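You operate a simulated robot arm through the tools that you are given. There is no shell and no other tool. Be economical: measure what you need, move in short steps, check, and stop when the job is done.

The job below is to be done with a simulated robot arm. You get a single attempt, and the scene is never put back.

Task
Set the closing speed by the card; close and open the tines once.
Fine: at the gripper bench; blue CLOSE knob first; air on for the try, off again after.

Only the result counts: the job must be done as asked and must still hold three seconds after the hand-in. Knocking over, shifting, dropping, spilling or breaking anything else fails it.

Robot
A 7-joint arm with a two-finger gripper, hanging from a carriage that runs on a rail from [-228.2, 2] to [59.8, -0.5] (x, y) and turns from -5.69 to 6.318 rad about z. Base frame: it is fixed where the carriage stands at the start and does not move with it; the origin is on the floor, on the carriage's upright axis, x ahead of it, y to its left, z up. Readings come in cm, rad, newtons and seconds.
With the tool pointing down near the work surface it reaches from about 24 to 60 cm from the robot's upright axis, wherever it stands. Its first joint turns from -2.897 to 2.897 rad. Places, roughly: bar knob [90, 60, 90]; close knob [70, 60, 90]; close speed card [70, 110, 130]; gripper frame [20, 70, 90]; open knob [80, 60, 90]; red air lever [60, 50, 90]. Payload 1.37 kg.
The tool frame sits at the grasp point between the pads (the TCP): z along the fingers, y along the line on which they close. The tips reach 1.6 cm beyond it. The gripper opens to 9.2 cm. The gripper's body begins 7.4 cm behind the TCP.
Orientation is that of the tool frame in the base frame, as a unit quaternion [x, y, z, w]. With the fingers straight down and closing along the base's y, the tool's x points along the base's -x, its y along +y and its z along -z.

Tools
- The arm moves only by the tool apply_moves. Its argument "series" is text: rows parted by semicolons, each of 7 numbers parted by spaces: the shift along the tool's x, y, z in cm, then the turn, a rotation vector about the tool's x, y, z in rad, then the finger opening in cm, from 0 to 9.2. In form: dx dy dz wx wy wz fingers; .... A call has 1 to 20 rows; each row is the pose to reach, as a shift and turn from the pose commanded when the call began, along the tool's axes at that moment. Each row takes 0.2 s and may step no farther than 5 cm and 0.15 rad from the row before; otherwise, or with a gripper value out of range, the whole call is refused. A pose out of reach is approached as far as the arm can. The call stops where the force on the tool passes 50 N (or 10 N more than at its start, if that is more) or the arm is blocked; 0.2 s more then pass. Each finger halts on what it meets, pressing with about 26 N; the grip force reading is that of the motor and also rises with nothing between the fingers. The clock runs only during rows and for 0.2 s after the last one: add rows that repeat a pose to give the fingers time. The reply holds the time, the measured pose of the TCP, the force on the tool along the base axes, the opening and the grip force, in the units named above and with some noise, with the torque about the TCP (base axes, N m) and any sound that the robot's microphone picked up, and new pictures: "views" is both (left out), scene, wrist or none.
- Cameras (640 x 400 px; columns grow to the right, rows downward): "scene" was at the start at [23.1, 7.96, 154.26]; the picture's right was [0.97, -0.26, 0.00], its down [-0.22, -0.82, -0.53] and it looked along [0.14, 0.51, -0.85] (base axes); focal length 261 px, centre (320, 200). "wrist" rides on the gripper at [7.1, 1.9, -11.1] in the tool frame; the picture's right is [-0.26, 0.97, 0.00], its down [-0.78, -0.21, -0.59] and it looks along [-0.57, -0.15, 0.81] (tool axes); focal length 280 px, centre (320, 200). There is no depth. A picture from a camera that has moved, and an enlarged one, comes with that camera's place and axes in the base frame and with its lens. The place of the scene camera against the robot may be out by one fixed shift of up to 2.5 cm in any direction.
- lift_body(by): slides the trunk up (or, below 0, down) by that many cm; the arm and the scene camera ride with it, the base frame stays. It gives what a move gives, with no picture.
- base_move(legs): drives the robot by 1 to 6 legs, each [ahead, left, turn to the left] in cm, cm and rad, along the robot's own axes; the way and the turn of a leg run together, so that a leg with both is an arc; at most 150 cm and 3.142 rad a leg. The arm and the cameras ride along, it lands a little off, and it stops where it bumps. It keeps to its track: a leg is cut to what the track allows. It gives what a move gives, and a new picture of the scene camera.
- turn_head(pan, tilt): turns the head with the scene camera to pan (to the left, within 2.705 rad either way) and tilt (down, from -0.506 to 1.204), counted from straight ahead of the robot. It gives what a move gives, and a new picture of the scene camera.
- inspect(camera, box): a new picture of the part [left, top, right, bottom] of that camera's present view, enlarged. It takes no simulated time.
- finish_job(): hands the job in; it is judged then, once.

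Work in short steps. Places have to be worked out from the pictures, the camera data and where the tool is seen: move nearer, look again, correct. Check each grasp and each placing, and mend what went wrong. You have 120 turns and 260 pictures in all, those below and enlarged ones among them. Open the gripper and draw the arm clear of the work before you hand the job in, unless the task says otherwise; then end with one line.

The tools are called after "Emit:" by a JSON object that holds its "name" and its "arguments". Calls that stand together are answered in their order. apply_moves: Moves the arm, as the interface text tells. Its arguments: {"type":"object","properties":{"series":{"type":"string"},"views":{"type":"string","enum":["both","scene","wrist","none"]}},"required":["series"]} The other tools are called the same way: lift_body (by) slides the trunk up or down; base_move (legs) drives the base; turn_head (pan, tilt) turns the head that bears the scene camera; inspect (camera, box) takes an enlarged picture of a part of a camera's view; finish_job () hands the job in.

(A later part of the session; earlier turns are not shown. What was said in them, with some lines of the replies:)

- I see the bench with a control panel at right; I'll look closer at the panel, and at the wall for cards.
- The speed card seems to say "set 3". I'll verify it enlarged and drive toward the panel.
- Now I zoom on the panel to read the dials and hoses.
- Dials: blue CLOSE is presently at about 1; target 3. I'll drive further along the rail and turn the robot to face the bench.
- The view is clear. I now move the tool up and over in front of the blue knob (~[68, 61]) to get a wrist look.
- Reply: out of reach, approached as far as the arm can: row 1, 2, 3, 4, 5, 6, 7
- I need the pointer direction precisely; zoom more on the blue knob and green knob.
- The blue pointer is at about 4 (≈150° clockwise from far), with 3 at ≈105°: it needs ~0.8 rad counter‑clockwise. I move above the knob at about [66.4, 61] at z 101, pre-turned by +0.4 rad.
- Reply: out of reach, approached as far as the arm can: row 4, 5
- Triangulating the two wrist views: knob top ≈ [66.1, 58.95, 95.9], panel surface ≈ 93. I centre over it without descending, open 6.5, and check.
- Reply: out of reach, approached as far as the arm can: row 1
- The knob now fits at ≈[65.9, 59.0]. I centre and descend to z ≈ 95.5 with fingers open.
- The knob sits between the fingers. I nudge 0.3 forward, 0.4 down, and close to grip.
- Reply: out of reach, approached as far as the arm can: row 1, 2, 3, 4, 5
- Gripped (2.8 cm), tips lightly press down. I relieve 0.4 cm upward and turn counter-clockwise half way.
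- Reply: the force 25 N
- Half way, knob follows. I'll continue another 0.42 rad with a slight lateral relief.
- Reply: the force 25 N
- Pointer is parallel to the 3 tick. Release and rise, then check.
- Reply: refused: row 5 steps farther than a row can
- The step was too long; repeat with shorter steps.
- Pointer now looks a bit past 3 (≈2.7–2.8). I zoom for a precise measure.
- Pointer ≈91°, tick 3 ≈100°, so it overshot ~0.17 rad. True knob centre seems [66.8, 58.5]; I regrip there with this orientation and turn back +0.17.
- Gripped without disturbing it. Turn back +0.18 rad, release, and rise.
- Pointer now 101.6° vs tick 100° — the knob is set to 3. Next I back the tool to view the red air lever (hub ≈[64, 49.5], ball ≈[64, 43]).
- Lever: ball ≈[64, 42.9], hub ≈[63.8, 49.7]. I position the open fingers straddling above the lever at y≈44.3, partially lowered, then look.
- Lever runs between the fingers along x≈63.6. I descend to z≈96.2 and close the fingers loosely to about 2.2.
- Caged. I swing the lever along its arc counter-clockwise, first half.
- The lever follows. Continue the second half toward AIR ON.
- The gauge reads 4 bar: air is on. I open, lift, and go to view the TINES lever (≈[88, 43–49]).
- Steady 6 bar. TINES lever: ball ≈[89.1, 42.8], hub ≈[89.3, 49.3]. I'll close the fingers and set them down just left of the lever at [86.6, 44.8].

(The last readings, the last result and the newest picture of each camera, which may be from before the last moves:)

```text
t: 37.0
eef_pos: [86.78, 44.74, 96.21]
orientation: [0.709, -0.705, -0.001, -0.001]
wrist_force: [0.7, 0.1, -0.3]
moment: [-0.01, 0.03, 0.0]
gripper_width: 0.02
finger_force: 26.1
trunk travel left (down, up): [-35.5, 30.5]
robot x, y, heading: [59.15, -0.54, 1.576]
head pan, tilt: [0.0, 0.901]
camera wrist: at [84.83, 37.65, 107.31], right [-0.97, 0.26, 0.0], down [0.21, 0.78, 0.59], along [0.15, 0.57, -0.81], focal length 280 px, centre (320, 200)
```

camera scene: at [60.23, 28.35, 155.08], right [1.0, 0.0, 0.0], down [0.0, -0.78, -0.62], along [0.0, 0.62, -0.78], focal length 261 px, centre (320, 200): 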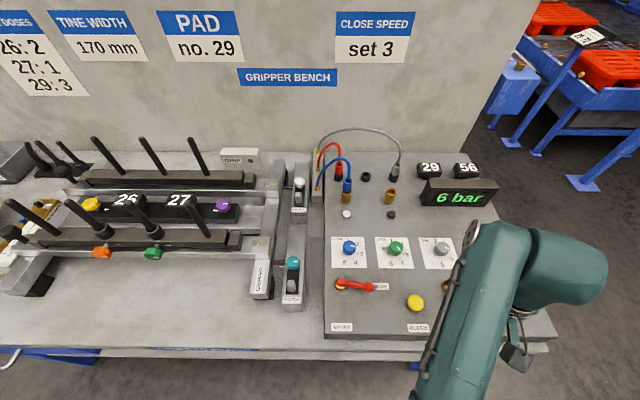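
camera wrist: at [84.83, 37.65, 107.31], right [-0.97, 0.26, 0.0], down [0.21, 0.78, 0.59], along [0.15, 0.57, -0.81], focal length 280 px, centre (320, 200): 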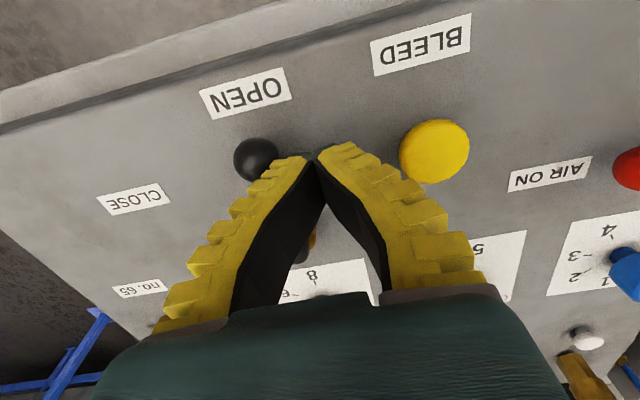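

Fingers are directly left of the lever. I sweep along the arc, first ~1.05 rad.

Emit:
{"name": "apply_moves", "arguments": {"series": "-0.06 -0.92 0 0 0 -0.05 0; 0.13 -1.61 0 0 0 -0.15 0; 0.21 -2.32 0 0 0 -0.28 0; 0.19 -3.04 0 0 0 -0.42 0; 0.05 -3.74 0 0 0 -0.55 0; -0.18 -4.42 0 0 0 -0.68 0; -0.51 -5.05 0 0 0 -0.8 0; -0.93 -5.62 0 0 0 -0.93 0", "views": "both"}}

```text
t: 38.8
eef_pos: [92.28, 45.78, 96.11]
orientation: [0.95, -0.311, -0.001, -0.001]
wrist_force: [-1.9, 0.2, 0.7]
moment: [0.01, -0.02, 0.0]
gripper_width: 0.0
finger_force: 26.2
trunk travel left (down, up): [-35.5, 30.5]
robot x, y, heading: [58.82, -0.31, 1.58]
head pan, tilt: [0.0, 0.901]
camera scene: at [60.23, 28.35, 155.08], right [1.0, 0.0, 0.0], down [0.0, -0.78, -0.62], along [0.0, 0.62, -0.78], focal length 261 px, centre (320, 200)
camera wrist: at [96.94, 40.08, 107.24], right [-0.78, -0.62, 0.0], down [-0.5, 0.63, 0.59], along [-0.37, 0.46, -0.81], focal length 280 px, centre (320, 200)
```

scene: 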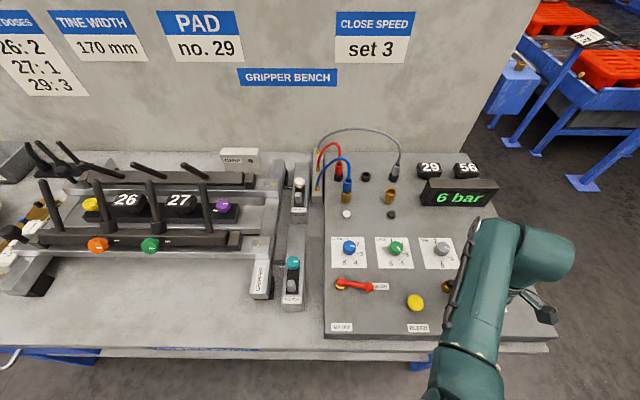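
wrist: 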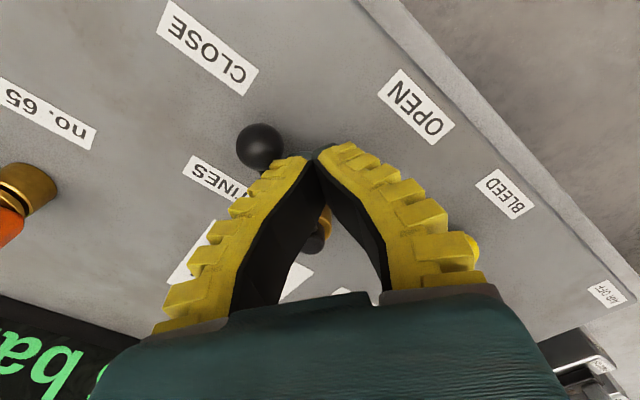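

Tines have started closing. I complete the swing to CLOSE (90°).

Emit:
{"name": "apply_moves", "arguments": {"series": "0.1 -0.71 0 0 0 -0.12 0; 0.1 -1.43 0 0 0 -0.24 0; 0 -2.13 0 0 0 -0.35 0; -0.14 -2.6 0 0 0 -0.4 0; -0.14 -2.6 0 0 0 -0.4 0; -0.14 -2.6 0 0 0 -0.4 0", "views": "both"}}

```text
t: 39.3
eef_pos: [92.53, 45.81, 96.1]
orientation: [0.972, -0.234, -0.003, 0.011]
wrist_force: [-18.1, -20.2, 17.8]
moment: [-0.02, -0.19, -0.25]
gripper_width: 0.0
finger_force: 25.6
trunk travel left (down, up): [-35.5, 30.5]
robot x, y, heading: [59.11, -0.65, 1.578]
head pan, tilt: [0.0, 0.901]
stopped in row 2: the force on the tool passed its limit at 56 N (the readings are from after the stop); the commanded pose is now the measured one
camera scene: at [60.03, 28.19, 155.03], right [1.0, 0.0, 0.0], down [0.0, -0.79, -0.62], along [0.0, 0.62, -0.79], focal length 261 px, centre (320, 200)
camera wrist: at [98.07, 41.09, 107.2], right [-0.67, -0.74, 0.02], down [-0.59, 0.56, 0.58], along [-0.44, 0.38, -0.81], focal length 280 px, centre (320, 200)
```

scene: 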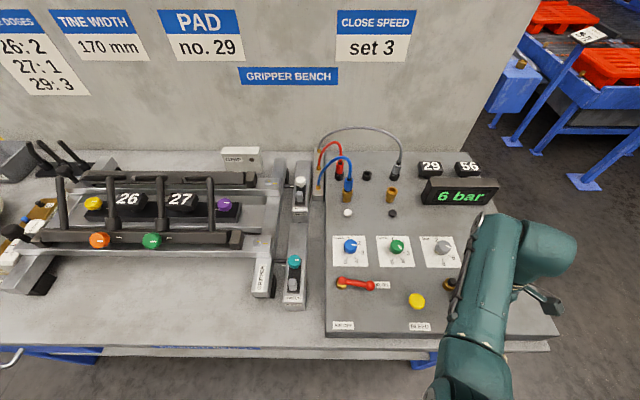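
wrist: 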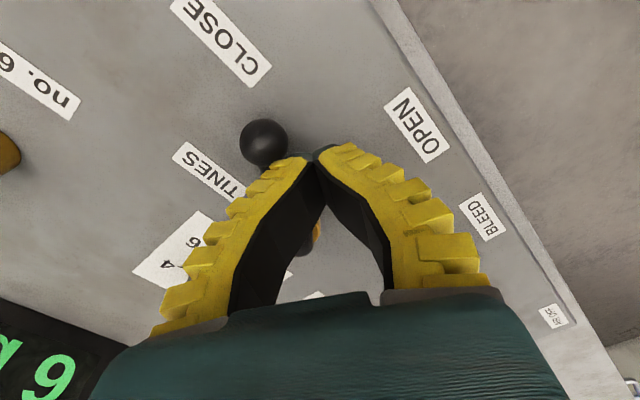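

The lever reached its stop at CLOSE and the tines moved. I back off the lever and check that the tines are fully closed.

Emit:
{"name": "apply_moves", "arguments": {"series": "0 0.6 0 0 0 0 0; 0 1.5 0 0 0 0 0; 0 1.5 0 0 0 0 0; 0 1.5 0 0 0 0 0; 0 1.5 0 0 0 0 0", "views": "both"}}

Emit:
{"name": "inspect", "arguments": {"camera": "scene", "box": [0, 120, 330, 320]}}

```text
t: 40.5
eef_pos: [92.18, 44.98, 96.12]
orientation: [0.972, -0.235, -0.001, 0.008]
wrist_force: [0.2, -0.1, -0.3]
moment: [0.03, 0.01, 0.04]
gripper_width: 0.0
finger_force: 26.2
trunk travel left (down, up): [-35.5, 30.5]
robot x, y, heading: [59.29, -0.11, 1.575]
head pan, tilt: [0.0, 0.901]
camera scene: at [60.2, 28.35, 155.08], right [1.0, 0.0, 0.0], down [0.0, -0.78, -0.62], along [0.0, 0.62, -0.78], focal length 261 px, centre (320, 200)
camera wrist: at [97.72, 40.1, 107.37], right [-0.67, -0.74, 0.01], down [-0.59, 0.55, 0.59], along [-0.44, 0.39, -0.81], focal length 280 px, centre (320, 200)
```

scene: 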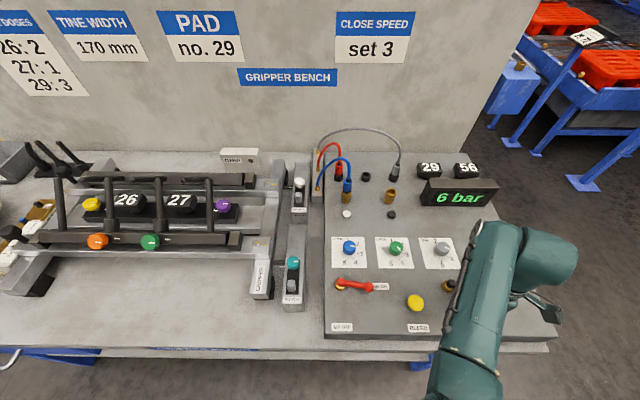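
wrist: 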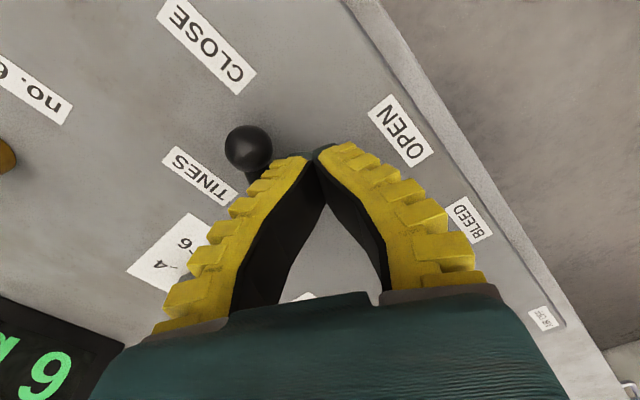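

```text
1.94 times, centred on (165, 220) of scene
camera zoom: at [60.2, 28.35, 155.08], right [1.0, 0.0, 0.0], down [0.0, -0.78, -0.62], along [0.0, 0.62, -0.78], focal length 506 px, centre (621, 161)
```

zoom: 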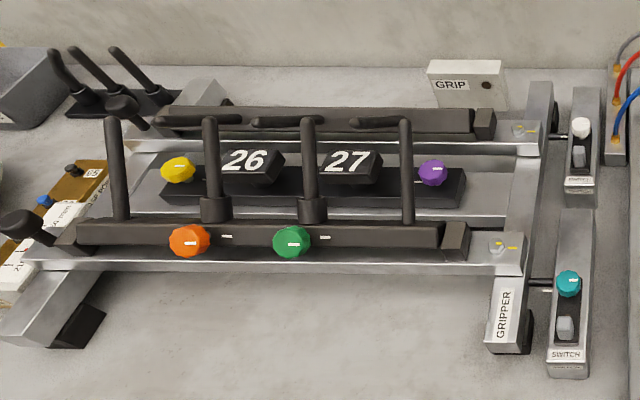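

Lever is at CLOSE (~63°). I lift, open fully so that the far finger passes beyond the lever, and check the tines again.

Emit:
{"name": "apply_moves", "arguments": {"series": "0 0 -2.5 0 0 0 0; 0 0 -5 0 0 0 0; 0 0 -5 0 0 0 5; 0 0 -5 0 0 0 9.2; 0 0 -5 0 0 0 9.2; 0 0 -5 0 0 0 9.2", "views": "both"}}

Emit:
{"name": "inspect", "arguments": {"camera": "scene", "box": [0, 120, 330, 320]}}

```text
t: 41.9
eef_pos: [92.35, 44.98, 101.26]
orientation: [0.972, -0.236, -0.002, 0.008]
wrist_force: [-0.2, 0.0, -0.2]
moment: [0.02, 0.03, 0.01]
gripper_width: 9.19
finger_force: 0.0
trunk travel left (down, up): [-35.5, 30.5]
robot x, y, heading: [59.26, -0.49, 1.573]
head pan, tilt: [0.0, 0.901]
camera scene: at [60.2, 28.35, 155.08], right [1.0, 0.0, 0.0], down [0.0, -0.78, -0.62], along [0.0, 0.62, -0.78], focal length 261 px, centre (320, 200)
camera wrist: at [97.82, 40.28, 112.45], right [-0.67, -0.74, 0.01], down [-0.59, 0.55, 0.59], along [-0.44, 0.39, -0.81], focal length 280 px, centre (320, 200)
```

scene: 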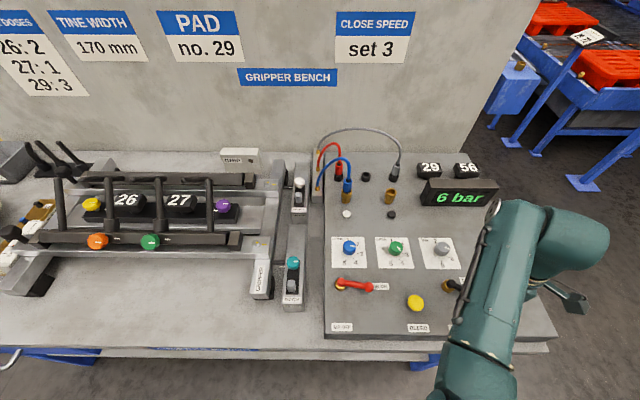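
wrist: 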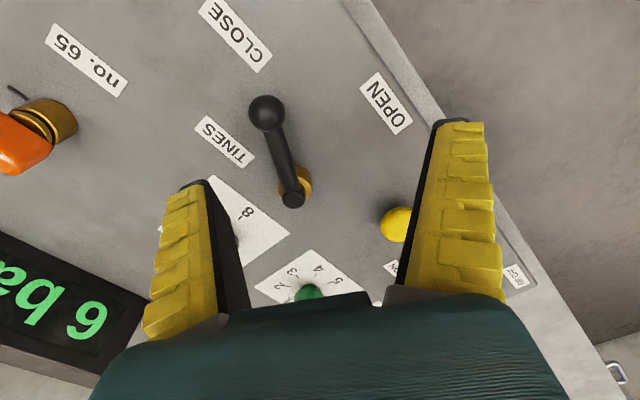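

```text
1.94 times, centred on (165, 220) of scene
camera zoom: at [60.2, 28.35, 155.08], right [1.0, 0.0, 0.0], down [0.0, -0.78, -0.62], along [0.0, 0.62, -0.78], focal length 506 px, centre (621, 161)
```

zoom: 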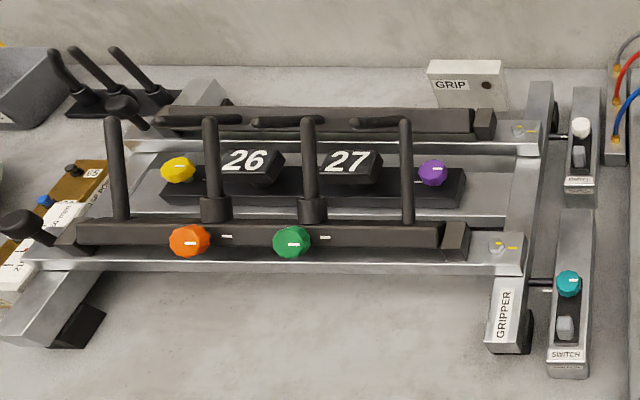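

Tines unchanged since, so closing is complete. I descend straddling the lever and narrow the fingers to 3 cm.

Emit:
{"name": "apply_moves", "arguments": {"series": "0 0 2.5 0 0 0 9.2; 0 0 5 0 0 0 9.2; 0 0 5 0 0 0 9.2; 0 0 5 0 0 0 7; 0 0 5 0 0 0 5; 0 0 5 0 0 0 3; 0 0 5 0 0 0 3", "views": "wrist"}}

```text
t: 43.5
eef_pos: [92.2, 44.9, 96.17]
orientation: [0.972, -0.235, -0.001, 0.007]
wrist_force: [0.7, 2.1, 3.2]
moment: [0.08, -0.01, -0.09]
gripper_width: 3.49
finger_force: 3.0
trunk travel left (down, up): [-35.5, 30.5]
robot x, y, heading: [58.94, -0.65, 1.572]
head pan, tilt: [0.0, 0.901]
camera wrist: at [97.74, 40.11, 107.38], right [-0.67, -0.74, 0.01], down [-0.59, 0.55, 0.58], along [-0.44, 0.39, -0.81], focal length 280 px, centre (320, 200)
```

wrist: 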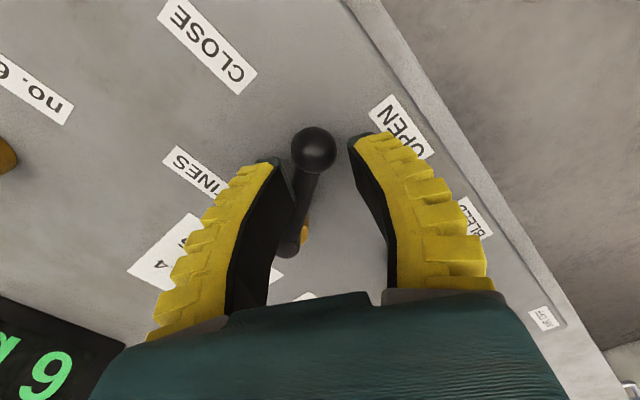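

The far finger has pulled the lever in. I swing the caged lever back to OPEN.

Emit:
{"name": "apply_moves", "arguments": {"series": "-0.54 0.36 0 0 0 0.14 3; -1.15 0.82 0 0 0 0.28 3; -1.69 1.31 0 0 0 0.42 3; -2.27 1.72 0 0 0 0.56 3; -2.92 2.04 0 0 0 0.7 3; -3.37 2.18 0 0 0 0.84 3", "views": "both"}}

```text
t: 44.9
eef_pos: [88.41, 44.53, 96.34]
orientation: [0.79, -0.613, 0.003, 0.006]
wrist_force: [5.1, -1.4, 6.8]
moment: [0.15, -0.23, 0.03]
gripper_width: 3.66
finger_force: 5.5
trunk travel left (down, up): [-35.5, 30.5]
robot x, y, heading: [59.27, -0.77, 1.574]
head pan, tilt: [0.0, 0.901]
camera scene: at [60.29, 28.37, 155.09], right [1.0, 0.0, 0.0], down [0.0, -0.78, -0.62], along [0.0, 0.62, -0.78], focal length 261 px, centre (320, 200)
camera wrist: at [88.33, 37.33, 107.56], right [-1.0, 0.01, 0.0], down [0.01, 0.81, 0.58], along [0.01, 0.58, -0.81], focal length 280 px, centre (320, 200)
```

scene: 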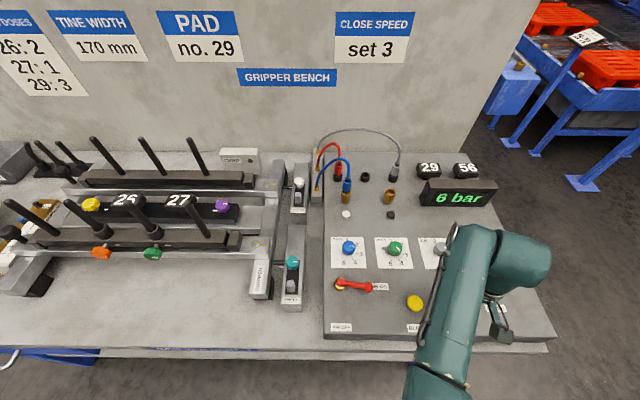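
wrist: 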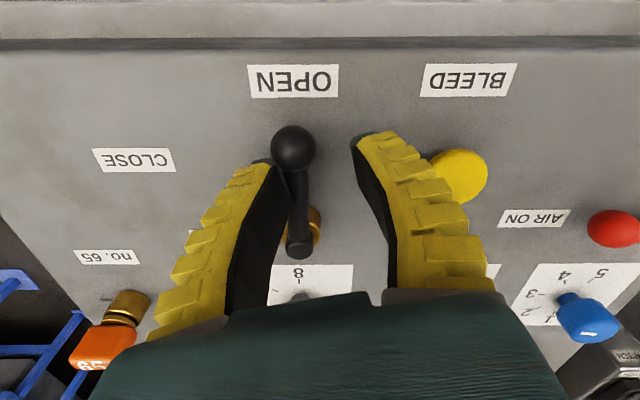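

Tines opened again and the lever is back at OPEN. I open a bit, lift, and travel to above the red lever, turned to straddle it.

Emit:
{"name": "apply_moves", "arguments": {"series": "0 0 0 0 0 0 4.2; 0 0 0 0 0 0 4.4; 0 0 -4 0 0 0 4.4; 0 0 -8 0 0 0 4.4; -1 2 -8 0 0 -0.13 5; -2 4 -8 0 0 -0.27 5; -3 6 -8 0 0 -0.4 5; -4 8 -8 0 0 -0.54 5; -5 10 -8 0 0 -0.68 5; -6 12 -8 0 0 -0.82 5; -7.5 14 -8 0 0 -0.96 5; -8.6 16 -8 0 0 -1.1 5; -9.64 17.48 -8 0 0 -1.22 5; -9.64 17.48 -8 0 0 -1.22 5", "views": "both"}}

Emit:
{"name": "inspect", "arguments": {"camera": "scene", "box": [400, 230, 540, 345]}}

```text
t: 47.9
eef_pos: [68.78, 49.6, 104.59]
orientation: [0.999, -0.047, -0.003, 0.007]
wrist_force: [-0.4, -0.1, 0.3]
moment: [-0.04, -0.03, 0.01]
gripper_width: 5.31
finger_force: 2.1
trunk travel left (down, up): [-35.5, 30.5]
robot x, y, heading: [59.21, -0.73, 1.58]
head pan, tilt: [0.0, 0.901]
camera scene: at [60.2, 28.36, 155.08], right [1.0, 0.0, 0.0], down [0.0, -0.78, -0.62], along [0.0, 0.62, -0.78], focal length 261 px, centre (320, 200)
camera wrist: at [75.76, 47.12, 115.72], right [-0.35, -0.94, 0.01], down [-0.75, 0.29, 0.59], along [-0.56, 0.2, -0.81], focal length 280 px, centre (320, 200)
```

scene: 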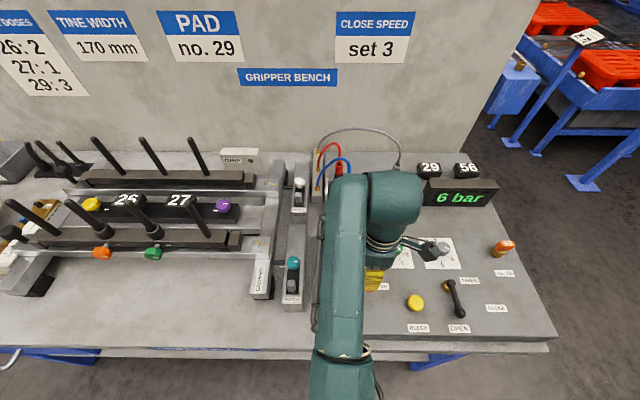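
wrist: 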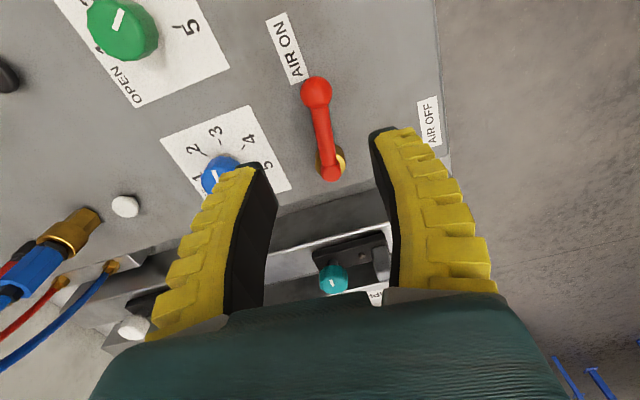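

```text
3.48 times, centred on (470, 288) of scene
camera zoom: at [60.2, 28.36, 155.08], right [1.0, 0.0, 0.0], down [0.0, -0.78, -0.62], along [0.0, 0.62, -0.78], focal length 908 px, centre (-202, -104)
```

zoom: 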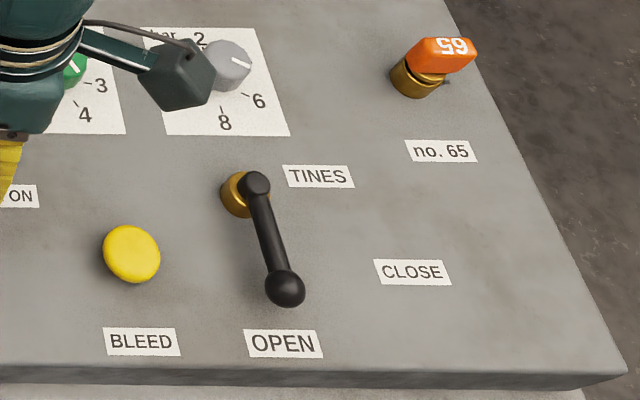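

TINES lever is back at its original OPEN position. Now I lower around the red lever and narrow the fingers.

Emit:
{"name": "apply_moves", "arguments": {"series": "0 0 3 0 0 0 5; 0 0 6 0 0 0 5; 0 0 8.3 0 0 0 5; 0 0 8.3 0 0 0 5; 0 0 8.3 0 0 0 3.5; 0 0 8.3 0 0 0 2.3; 0 0 8.3 0 0 0 2.3", "views": "wrist"}}

```text
t: 49.5
eef_pos: [68.75, 49.24, 96.31]
orientation: [0.999, -0.048, -0.003, 0.007]
wrist_force: [-0.2, 0.4, 0.0]
moment: [-0.02, -0.08, 0.01]
gripper_width: 2.7
finger_force: 2.4
trunk travel left (down, up): [-35.5, 30.5]
robot x, y, heading: [59.03, -0.62, 1.578]
head pan, tilt: [0.0, 0.901]
camera wrist: at [75.77, 46.86, 107.38], right [-0.35, -0.94, 0.01], down [-0.75, 0.29, 0.59], along [-0.56, 0.2, -0.81], focal length 280 px, centre (320, 200)
```

wrist: 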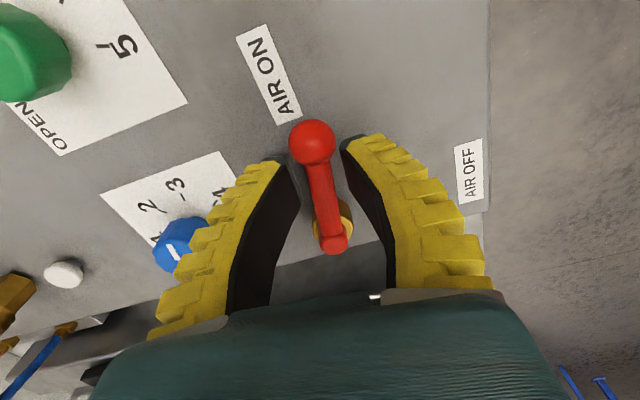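

Caged. Swing it back clockwise toward AIR OFF, first half.

Emit:
{"name": "apply_moves", "arguments": {"series": "-0.06 0.78 0 0 0 0.14 2.3; -0.23 1.5 0 0 0 0.28 2.3; -0.51 2.2 0 0 0 0.42 2.3; -0.9 2.88 0 0 0 0.56 2.3; -1.37 3.48 0 0 0 0.7 2.3", "views": "wrist"}}

```text
t: 50.7
eef_pos: [67.18, 46.02, 95.91]
orientation: [0.922, -0.388, -0.001, 0.008]
wrist_force: [-0.4, -0.1, 0.2]
moment: [-0.02, -0.04, 0.0]
gripper_width: 2.67
finger_force: 2.9
trunk travel left (down, up): [-35.5, 30.5]
robot x, y, heading: [58.94, -0.26, 1.576]
head pan, tilt: [0.0, 0.901]
camera wrist: at [70.82, 39.78, 107.24], right [-0.87, -0.49, 0.01], down [-0.39, 0.72, 0.58], along [-0.29, 0.5, -0.81], focal length 280 px, centre (320, 200)
```

wrist: 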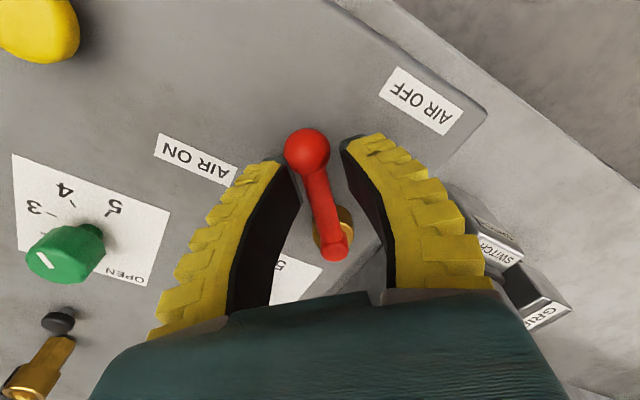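

Following. Finish the swing to AIR OFF.

Emit:
{"name": "apply_moves", "arguments": {"series": "-0.06 0.78 0 0 0 0.14 2.3; -0.23 1.5 0 0 0 0.28 2.3; -0.51 2.2 0 0 0 0.42 2.3; -0.9 2.88 0 0 0 0.56 2.3; -1.37 3.48 0 0 0 0.7 2.3; -1.75 3.85 0 0 0 0.77 2.3; -1.75 3.85 0 0 0 0.77 2.3", "views": "both"}}

```text
t: 52.3
eef_pos: [63.32, 44.72, 96.02]
orientation: [0.708, -0.706, 0.003, 0.008]
wrist_force: [1.0, -0.2, -0.1]
moment: [0.03, -0.02, -0.02]
gripper_width: 2.81
finger_force: 3.9
trunk travel left (down, up): [-35.5, 30.5]
robot x, y, heading: [59.52, -0.63, 1.575]
head pan, tilt: [0.0, 0.901]
camera scene: at [60.23, 28.35, 155.08], right [1.0, 0.0, 0.0], down [0.0, -0.78, -0.62], along [0.0, 0.62, -0.78], focal length 261 px, centre (320, 200)
camera wrist: at [61.46, 37.78, 107.36], right [-0.97, 0.26, 0.0], down [0.21, 0.79, 0.58], along [0.15, 0.56, -0.82], focal length 280 px, centre (320, 200)
```

scene: 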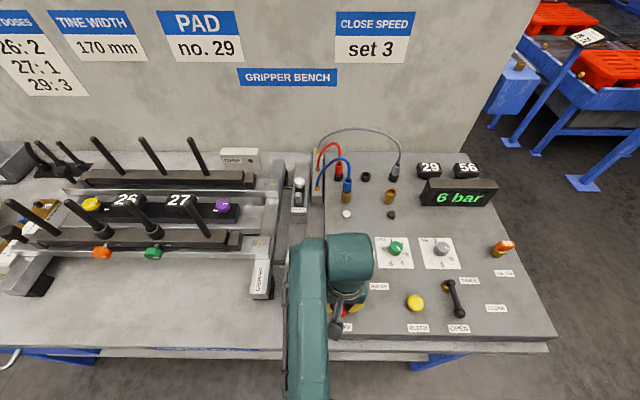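
wrist: 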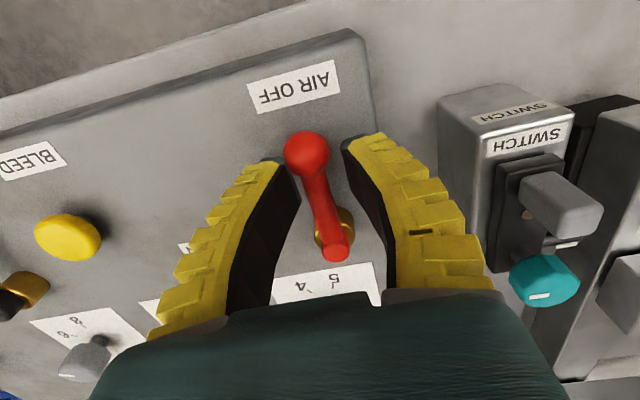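

Lever nearly at AIR OFF, gauge still 6 bar. I nudge it slightly further to its stop and watch the gauge.

Emit:
{"name": "apply_moves", "arguments": {"series": "0 0.3 0 0 0 0 2.3; 0 0.6 0 0 0 0 2.3; 0 0.6 0 0 0 0 2.3; 0 0 0 0 0 0 2.3; 0 0 0 0 0 0 4.6; 0 0 0 0 0 0 4.6; 0 0 -4 0 0 0 4.6; 1 0 -8 0 0 0 4.6; 4 -2 -8 0 0 0 4.6; 4 -2 -8 0 0 0 4.6", "views": "both"}}

```text
t: 54.5
eef_pos: [64.98, 40.54, 103.79]
orientation: [0.709, -0.705, 0.003, 0.007]
wrist_force: [-0.4, 0.5, 0.6]
moment: [0.0, -0.03, 0.01]
gripper_width: 4.96
finger_force: 2.1
trunk travel left (down, up): [-35.5, 30.5]
robot x, y, heading: [58.9, -0.63, 1.577]
head pan, tilt: [0.0, 0.901]
camera scene: at [60.21, 28.33, 155.07], right [1.0, 0.0, 0.0], down [0.0, -0.78, -0.62], along [0.0, 0.62, -0.78], focal length 261 px, centre (320, 200)
camera wrist: at [63.34, 33.6, 115.06], right [-0.97, 0.26, 0.0], down [0.21, 0.79, 0.58], along [0.15, 0.56, -0.82], focal length 280 px, centre (320, 200)
```

scene: 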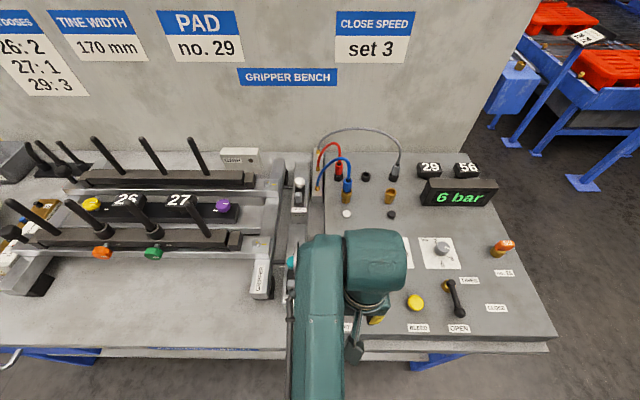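
wrist: 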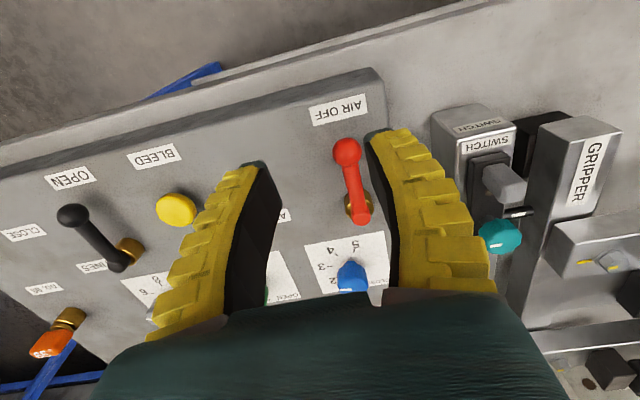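

Lever is straight at AIR OFF, but the gauge still shows 6 bar. I wait a few seconds and look again, also checking the blue knob.

Emit:
{"name": "apply_moves", "arguments": {"series": "0 -3 -2 0 0 0 4; 0 -6 -4 0 0 0 2; 0 -9 -4 0 0 0 0; 0 -12 -4 0 0 0 0; 0 -15 -4 0 0 0 0; 0 -15 -4 0 0 0 0; 0 -15 -4 0 0 0 0; 0 -15 -4 0 0 0 0; 0 -15 -4 0 0 0 0; 0 -15 -4 0 0 0 0; 0 -15 -4 0 0 0 0", "views": "both"}}

Emit:
{"name": "inspect", "arguments": {"camera": "scene", "box": [310, 150, 510, 345]}}

```text
t: 56.9
eef_pos: [80.23, 40.77, 107.99]
orientation: [0.709, -0.705, 0.004, 0.007]
wrist_force: [-0.4, -0.5, 0.0]
moment: [-0.01, 0.01, -0.03]
gripper_width: 0.0
finger_force: 26.2
out of reach, approached as far as the arm can: row 2
trunk travel left (down, up): [-35.5, 30.5]
robot x, y, heading: [58.91, -0.86, 1.576]
head pan, tilt: [0.0, 0.901]
camera scene: at [60.2, 28.35, 155.08], right [1.0, 0.0, 0.0], down [0.0, -0.78, -0.62], along [0.0, 0.62, -0.78], focal length 261 px, centre (320, 200)
camera wrist: at [78.47, 33.87, 119.27], right [-0.97, 0.26, 0.0], down [0.21, 0.79, 0.58], along [0.15, 0.56, -0.82], focal length 280 px, centre (320, 200)
```

scene: 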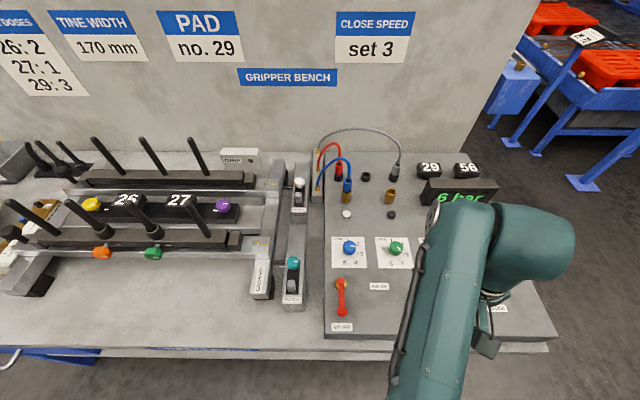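
wrist: 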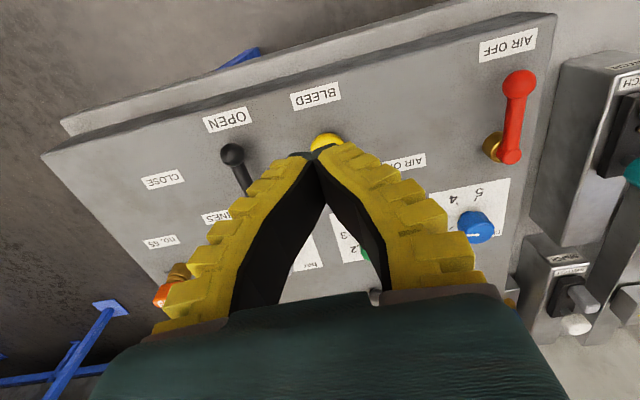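

```text
2.05 times, centred on (410, 248) of scene
camera zoom: at [60.2, 28.35, 155.08], right [1.0, 0.0, 0.0], down [0.0, -0.78, -0.62], along [0.0, 0.62, -0.78], focal length 535 px, centre (135, 103)
```

zoom: 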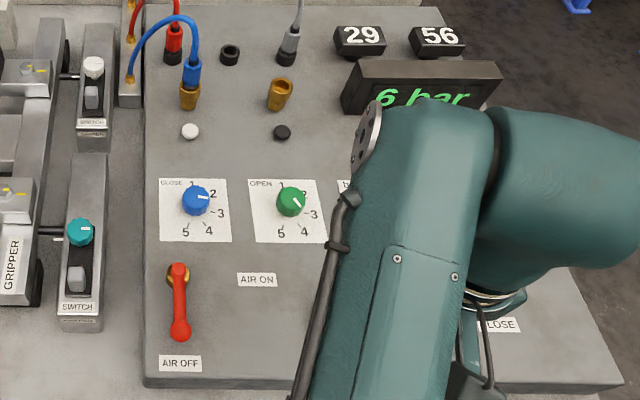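

Pressure stays trapped at 6 bar with the valve off, so air isn't truly off; the BLEED button (≈[80.7, 45.1]) vents it. I come above it with closed fingers and look.

Emit:
{"name": "apply_moves", "arguments": {"series": "-2.2 -0.2 2.5 0 0 0 0; -4.33 -0.47 5 0 0 0 0; -4.33 -0.47 8 0 0 0 0; -4.33 -0.47 9.5 0 0 0 0; -4.33 -0.47 9.5 0 0 0 0", "views": "wrist"}}

Emit:
{"name": "inspect", "arguments": {"camera": "scene", "box": [325, 225, 415, 275]}}

```text
t: 58.1
eef_pos: [80.68, 44.87, 98.3]
orientation: [0.709, -0.705, 0.003, 0.007]
wrist_force: [0.2, 0.2, 0.5]
moment: [0.03, -0.04, 0.0]
gripper_width: 0.01
finger_force: 26.3
trunk travel left (down, up): [-35.5, 30.5]
robot x, y, heading: [58.79, -0.37, 1.575]
head pan, tilt: [0.0, 0.901]
camera wrist: at [78.87, 37.98, 109.59], right [-0.97, 0.26, 0.0], down [0.21, 0.79, 0.58], along [0.15, 0.56, -0.82], focal length 280 px, centre (320, 200)
```

wrist: 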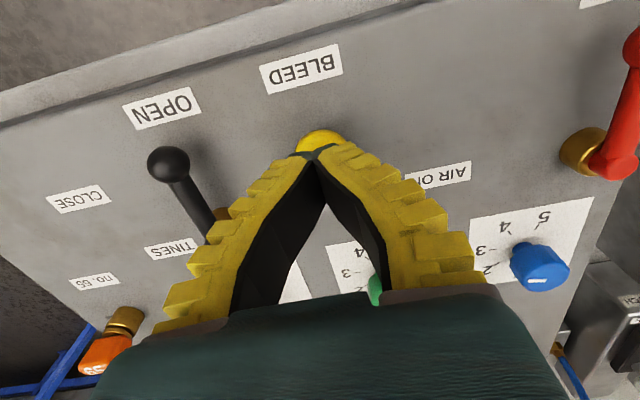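

```text
7.11 times, centred on (370, 250) of scene
camera zoom: at [60.2, 28.35, 155.08], right [1.0, 0.0, 0.0], down [0.0, -0.78, -0.62], along [0.0, 0.62, -0.78], focal length 1855 px, centre (-36, -156)
```

zoom: 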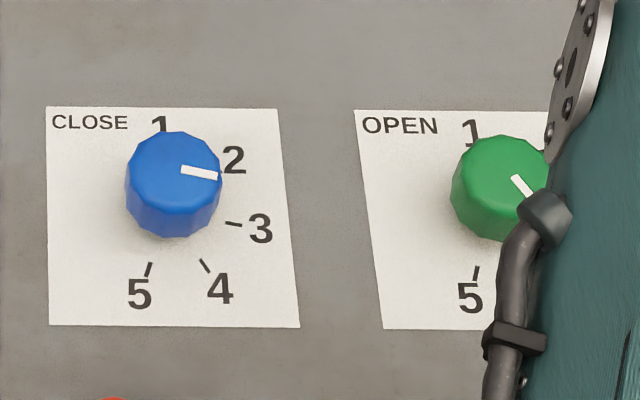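

Blue pointer parallel to tick 3, good. The button lies right under the fingertips; I press down gently.

Emit:
{"name": "apply_moves", "arguments": {"series": "0 0 1 0 0 0 0; 0 0 1.5 0 0 0 0; 0 0 1.9 0 0 0 0; 0 0 2.2 0 0 0 0; 0 0 2.2 0 0 0 0", "views": "scene"}}

```text
t: 59.3
eef_pos: [80.68, 45.12, 96.32]
orientation: [0.709, -0.705, 0.003, 0.007]
wrist_force: [0.5, 0.3, -0.2]
moment: [-0.01, -0.01, 0.0]
gripper_width: 0.02
finger_force: 26.1
trunk travel left (down, up): [-35.5, 30.5]
robot x, y, heading: [58.67, -0.77, 1.575]
head pan, tilt: [0.0, 0.901]
camera scene: at [60.2, 28.35, 155.08], right [1.0, 0.0, 0.0], down [0.0, -0.78, -0.62], along [0.0, 0.62, -0.78], focal length 261 px, centre (320, 200)
```

scene: 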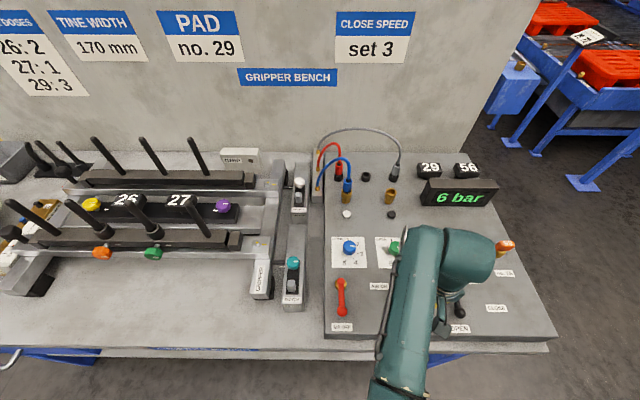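

No contact yet; go lower in small steps.

Emit:
{"name": "apply_moves", "arguments": {"series": "0 0 0.3 0 0 0 0; 0 0 0.6 0 0 0 0; 0 0 0.9 0 0 0 0; 0 0 1.1 0 0 0 0; 0 0 1.1 0 0 0 0; 0 0 1.1 0 0 0 0", "views": "both"}}

```text
t: 60.7
eef_pos: [80.68, 44.92, 95.17]
orientation: [0.709, -0.705, 0.003, 0.007]
wrist_force: [0.1, -0.3, 1.3]
moment: [0.06, 0.0, 0.01]
gripper_width: 0.61
finger_force: 27.8
trunk travel left (down, up): [-35.5, 30.5]
robot x, y, heading: [58.88, -0.34, 1.575]
head pan, tilt: [0.0, 0.901]
camera scene: at [60.21, 28.36, 155.08], right [1.0, 0.0, 0.0], down [0.0, -0.78, -0.62], along [0.0, 0.62, -0.78], focal length 261 px, centre (320, 200)
camera wrist: at [78.89, 38.08, 106.44], right [-0.97, 0.26, 0.0], down [0.21, 0.79, 0.58], along [0.15, 0.56, -0.82], focal length 280 px, centre (320, 200)
```

scene: 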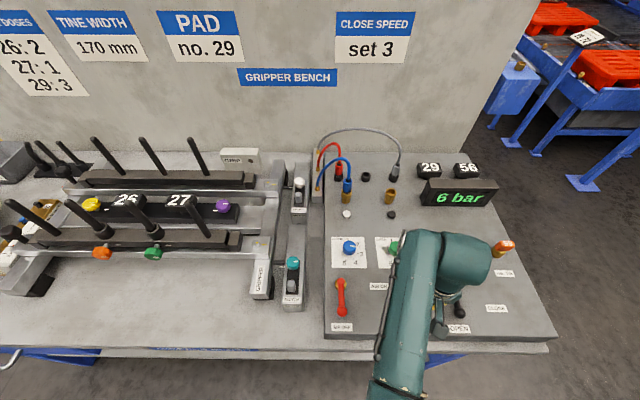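
wrist: 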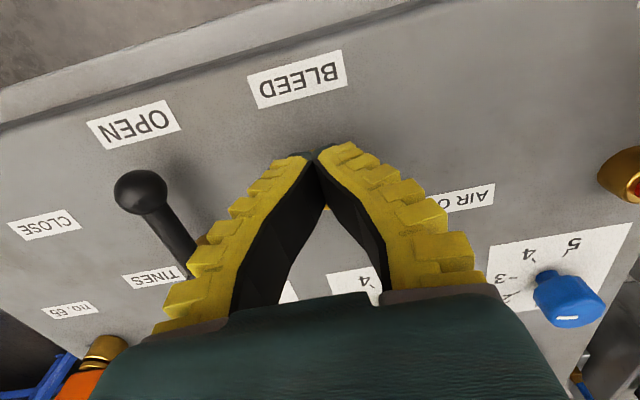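

Touching the dome lightly (1.3 N). Press a bit more.

Emit:
{"name": "apply_moves", "arguments": {"series": "0 0 0.2 0 0 0 0; 0 0 0.4 0 0 0 0; 0 0 0.6 0 0 0 0; 0 0 0.6 0 0 0 0; 0 0 0.6 0 0 0 0", "views": "scene"}}

```text
t: 61.9
eef_pos: [80.64, 44.98, 94.65]
orientation: [0.709, -0.705, 0.002, 0.006]
wrist_force: [-1.1, -0.8, 5.3]
moment: [0.01, 0.0, -0.02]
gripper_width: 0.61
finger_force: 28.2
trunk travel left (down, up): [-35.5, 30.5]
robot x, y, heading: [59.15, -0.51, 1.576]
head pan, tilt: [0.0, 0.901]
camera scene: at [60.21, 28.37, 155.08], right [1.0, 0.0, 0.0], down [0.0, -0.78, -0.62], along [0.0, 0.62, -0.78], focal length 261 px, centre (320, 200)
```

scene: 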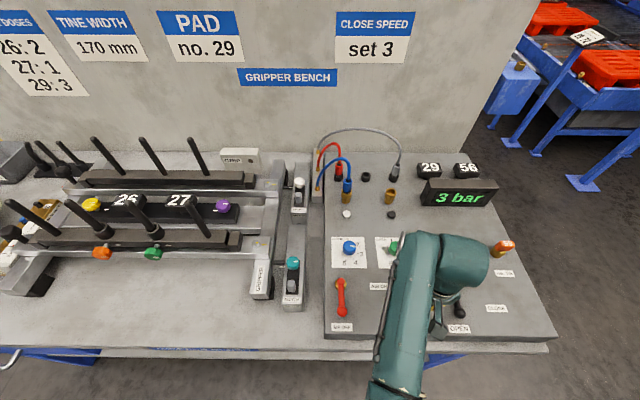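

Pressure is falling (3 bar). Hold until it reaches 0.

Emit:
{"name": "apply_moves", "arguments": {"series": "0 0 0.1 0 0 0 0; 0 0 0.1 0 0 0 0; 0 0 0.1 0 0 0 0; 0 0 0.1 0 0 0 0; 0 0 0.1 0 0 0 0; 0 0 0.1 0 0 0 0; 0 0 0.1 0 0 0 0; 0 0 0.1 0 0 0 0; 0 0 0.1 0 0 0 0; 0 0 0.1 0 0 0 0", "views": "scene"}}

```text
t: 64.1
eef_pos: [80.66, 45.02, 94.66]
orientation: [0.709, -0.706, 0.003, 0.006]
wrist_force: [0.0, -1.5, 10.7]
moment: [0.07, -0.02, -0.01]
gripper_width: 0.57
finger_force: 27.6
trunk travel left (down, up): [-35.5, 30.5]
robot x, y, heading: [58.91, -0.47, 1.576]
head pan, tilt: [0.0, 0.901]
camera scene: at [60.22, 28.37, 155.09], right [1.0, 0.0, 0.0], down [0.0, -0.78, -0.62], along [0.0, 0.62, -0.78], focal length 261 px, centre (320, 200)
```

scene: 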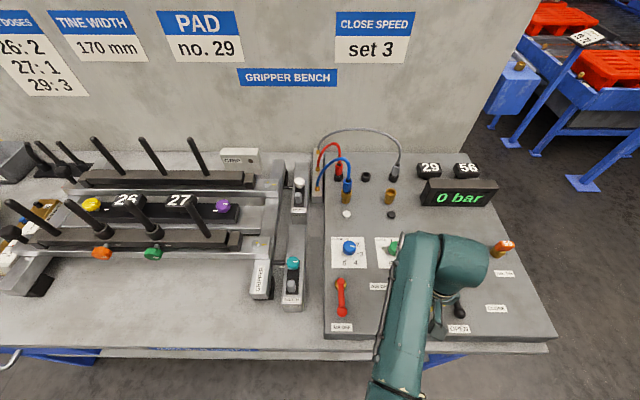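

0 bar and tines still open. I lift, draw the arm back clear of the bench, and open the gripper.

Emit:
{"name": "apply_moves", "arguments": {"series": "0 0 -4 0 0 0 0; 0 0 -8 0 0 0 0; 4 0 -10 0 0 0 3; 8 0 -10 0 0 0 6; 12 0 -10 0 0 0 9; 15 0 -10 0 0 0 9.2; 15 0 -10 0 0 0 9.2", "views": "both"}}

Emit:
{"name": "inspect", "arguments": {"camera": "scene", "box": [310, 150, 560, 345]}}

```text
t: 65.7
eef_pos: [81.53, 30.89, 102.69]
orientation: [0.709, -0.705, 0.003, 0.007]
wrist_force: [-0.2, -0.9, -0.5]
moment: [0.04, 0.0, 0.0]
gripper_width: 9.19
finger_force: 0.0
out of reach, approached as far as the arm can: row 5, 6, 7
trunk travel left (down, up): [-35.5, 30.5]
robot x, y, heading: [59.33, -0.62, 1.576]
head pan, tilt: [0.0, 0.901]
camera scene: at [60.2, 28.33, 155.07], right [1.0, 0.0, 0.0], down [0.0, -0.78, -0.62], along [0.0, 0.62, -0.78], focal length 261 px, centre (320, 200)
camera wrist: at [79.71, 23.83, 113.95], right [-0.97, 0.26, 0.0], down [0.21, 0.79, 0.58], along [0.15, 0.56, -0.82], focal length 280 px, centre (320, 200)
```

scene: 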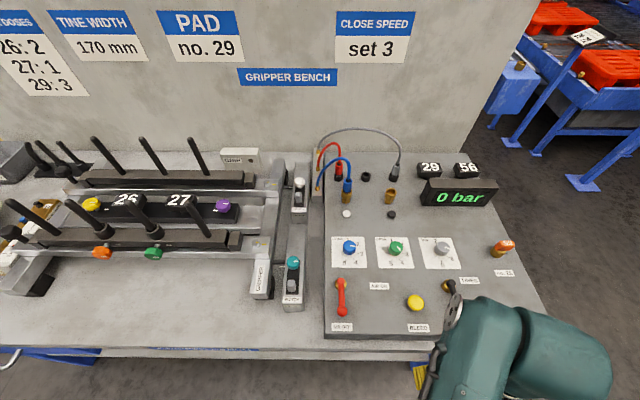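
wrist: 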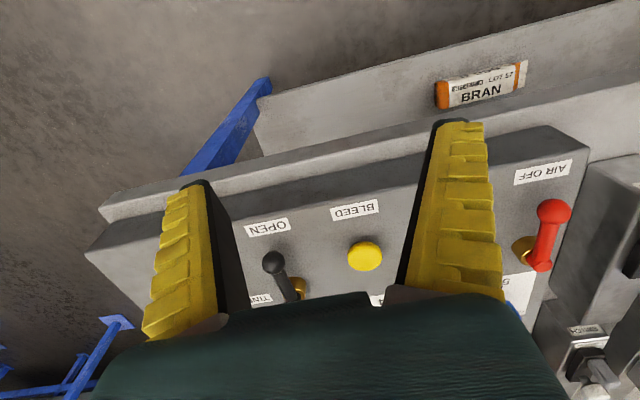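

```text
2.05 times, centred on (435, 248) of scene
camera zoom: at [60.2, 28.33, 155.07], right [1.0, 0.0, 0.0], down [0.0, -0.78, -0.62], along [0.0, 0.62, -0.78], focal length 535 px, centre (84, 103)
```

zoom: 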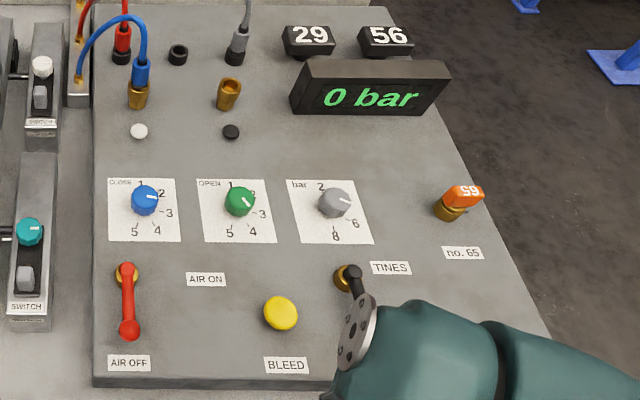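

Blue CLOSE is at 3, the levers are at AIR OFF and OPEN, the gauge reads 0 bar, and the arm is clear with the gripper open. I hand the job in.

Emit:
{"name": "finish_job", "arguments": {}}

```text
The job is handed in.
```

The blue CLOSE knob is set to 3 as the card says, and the tines were closed and opened once with the air on. The air lever is back at AIR OFF. The gauge stayed at 6 bar after that, so I also pressed BLEED to bring it to 0.
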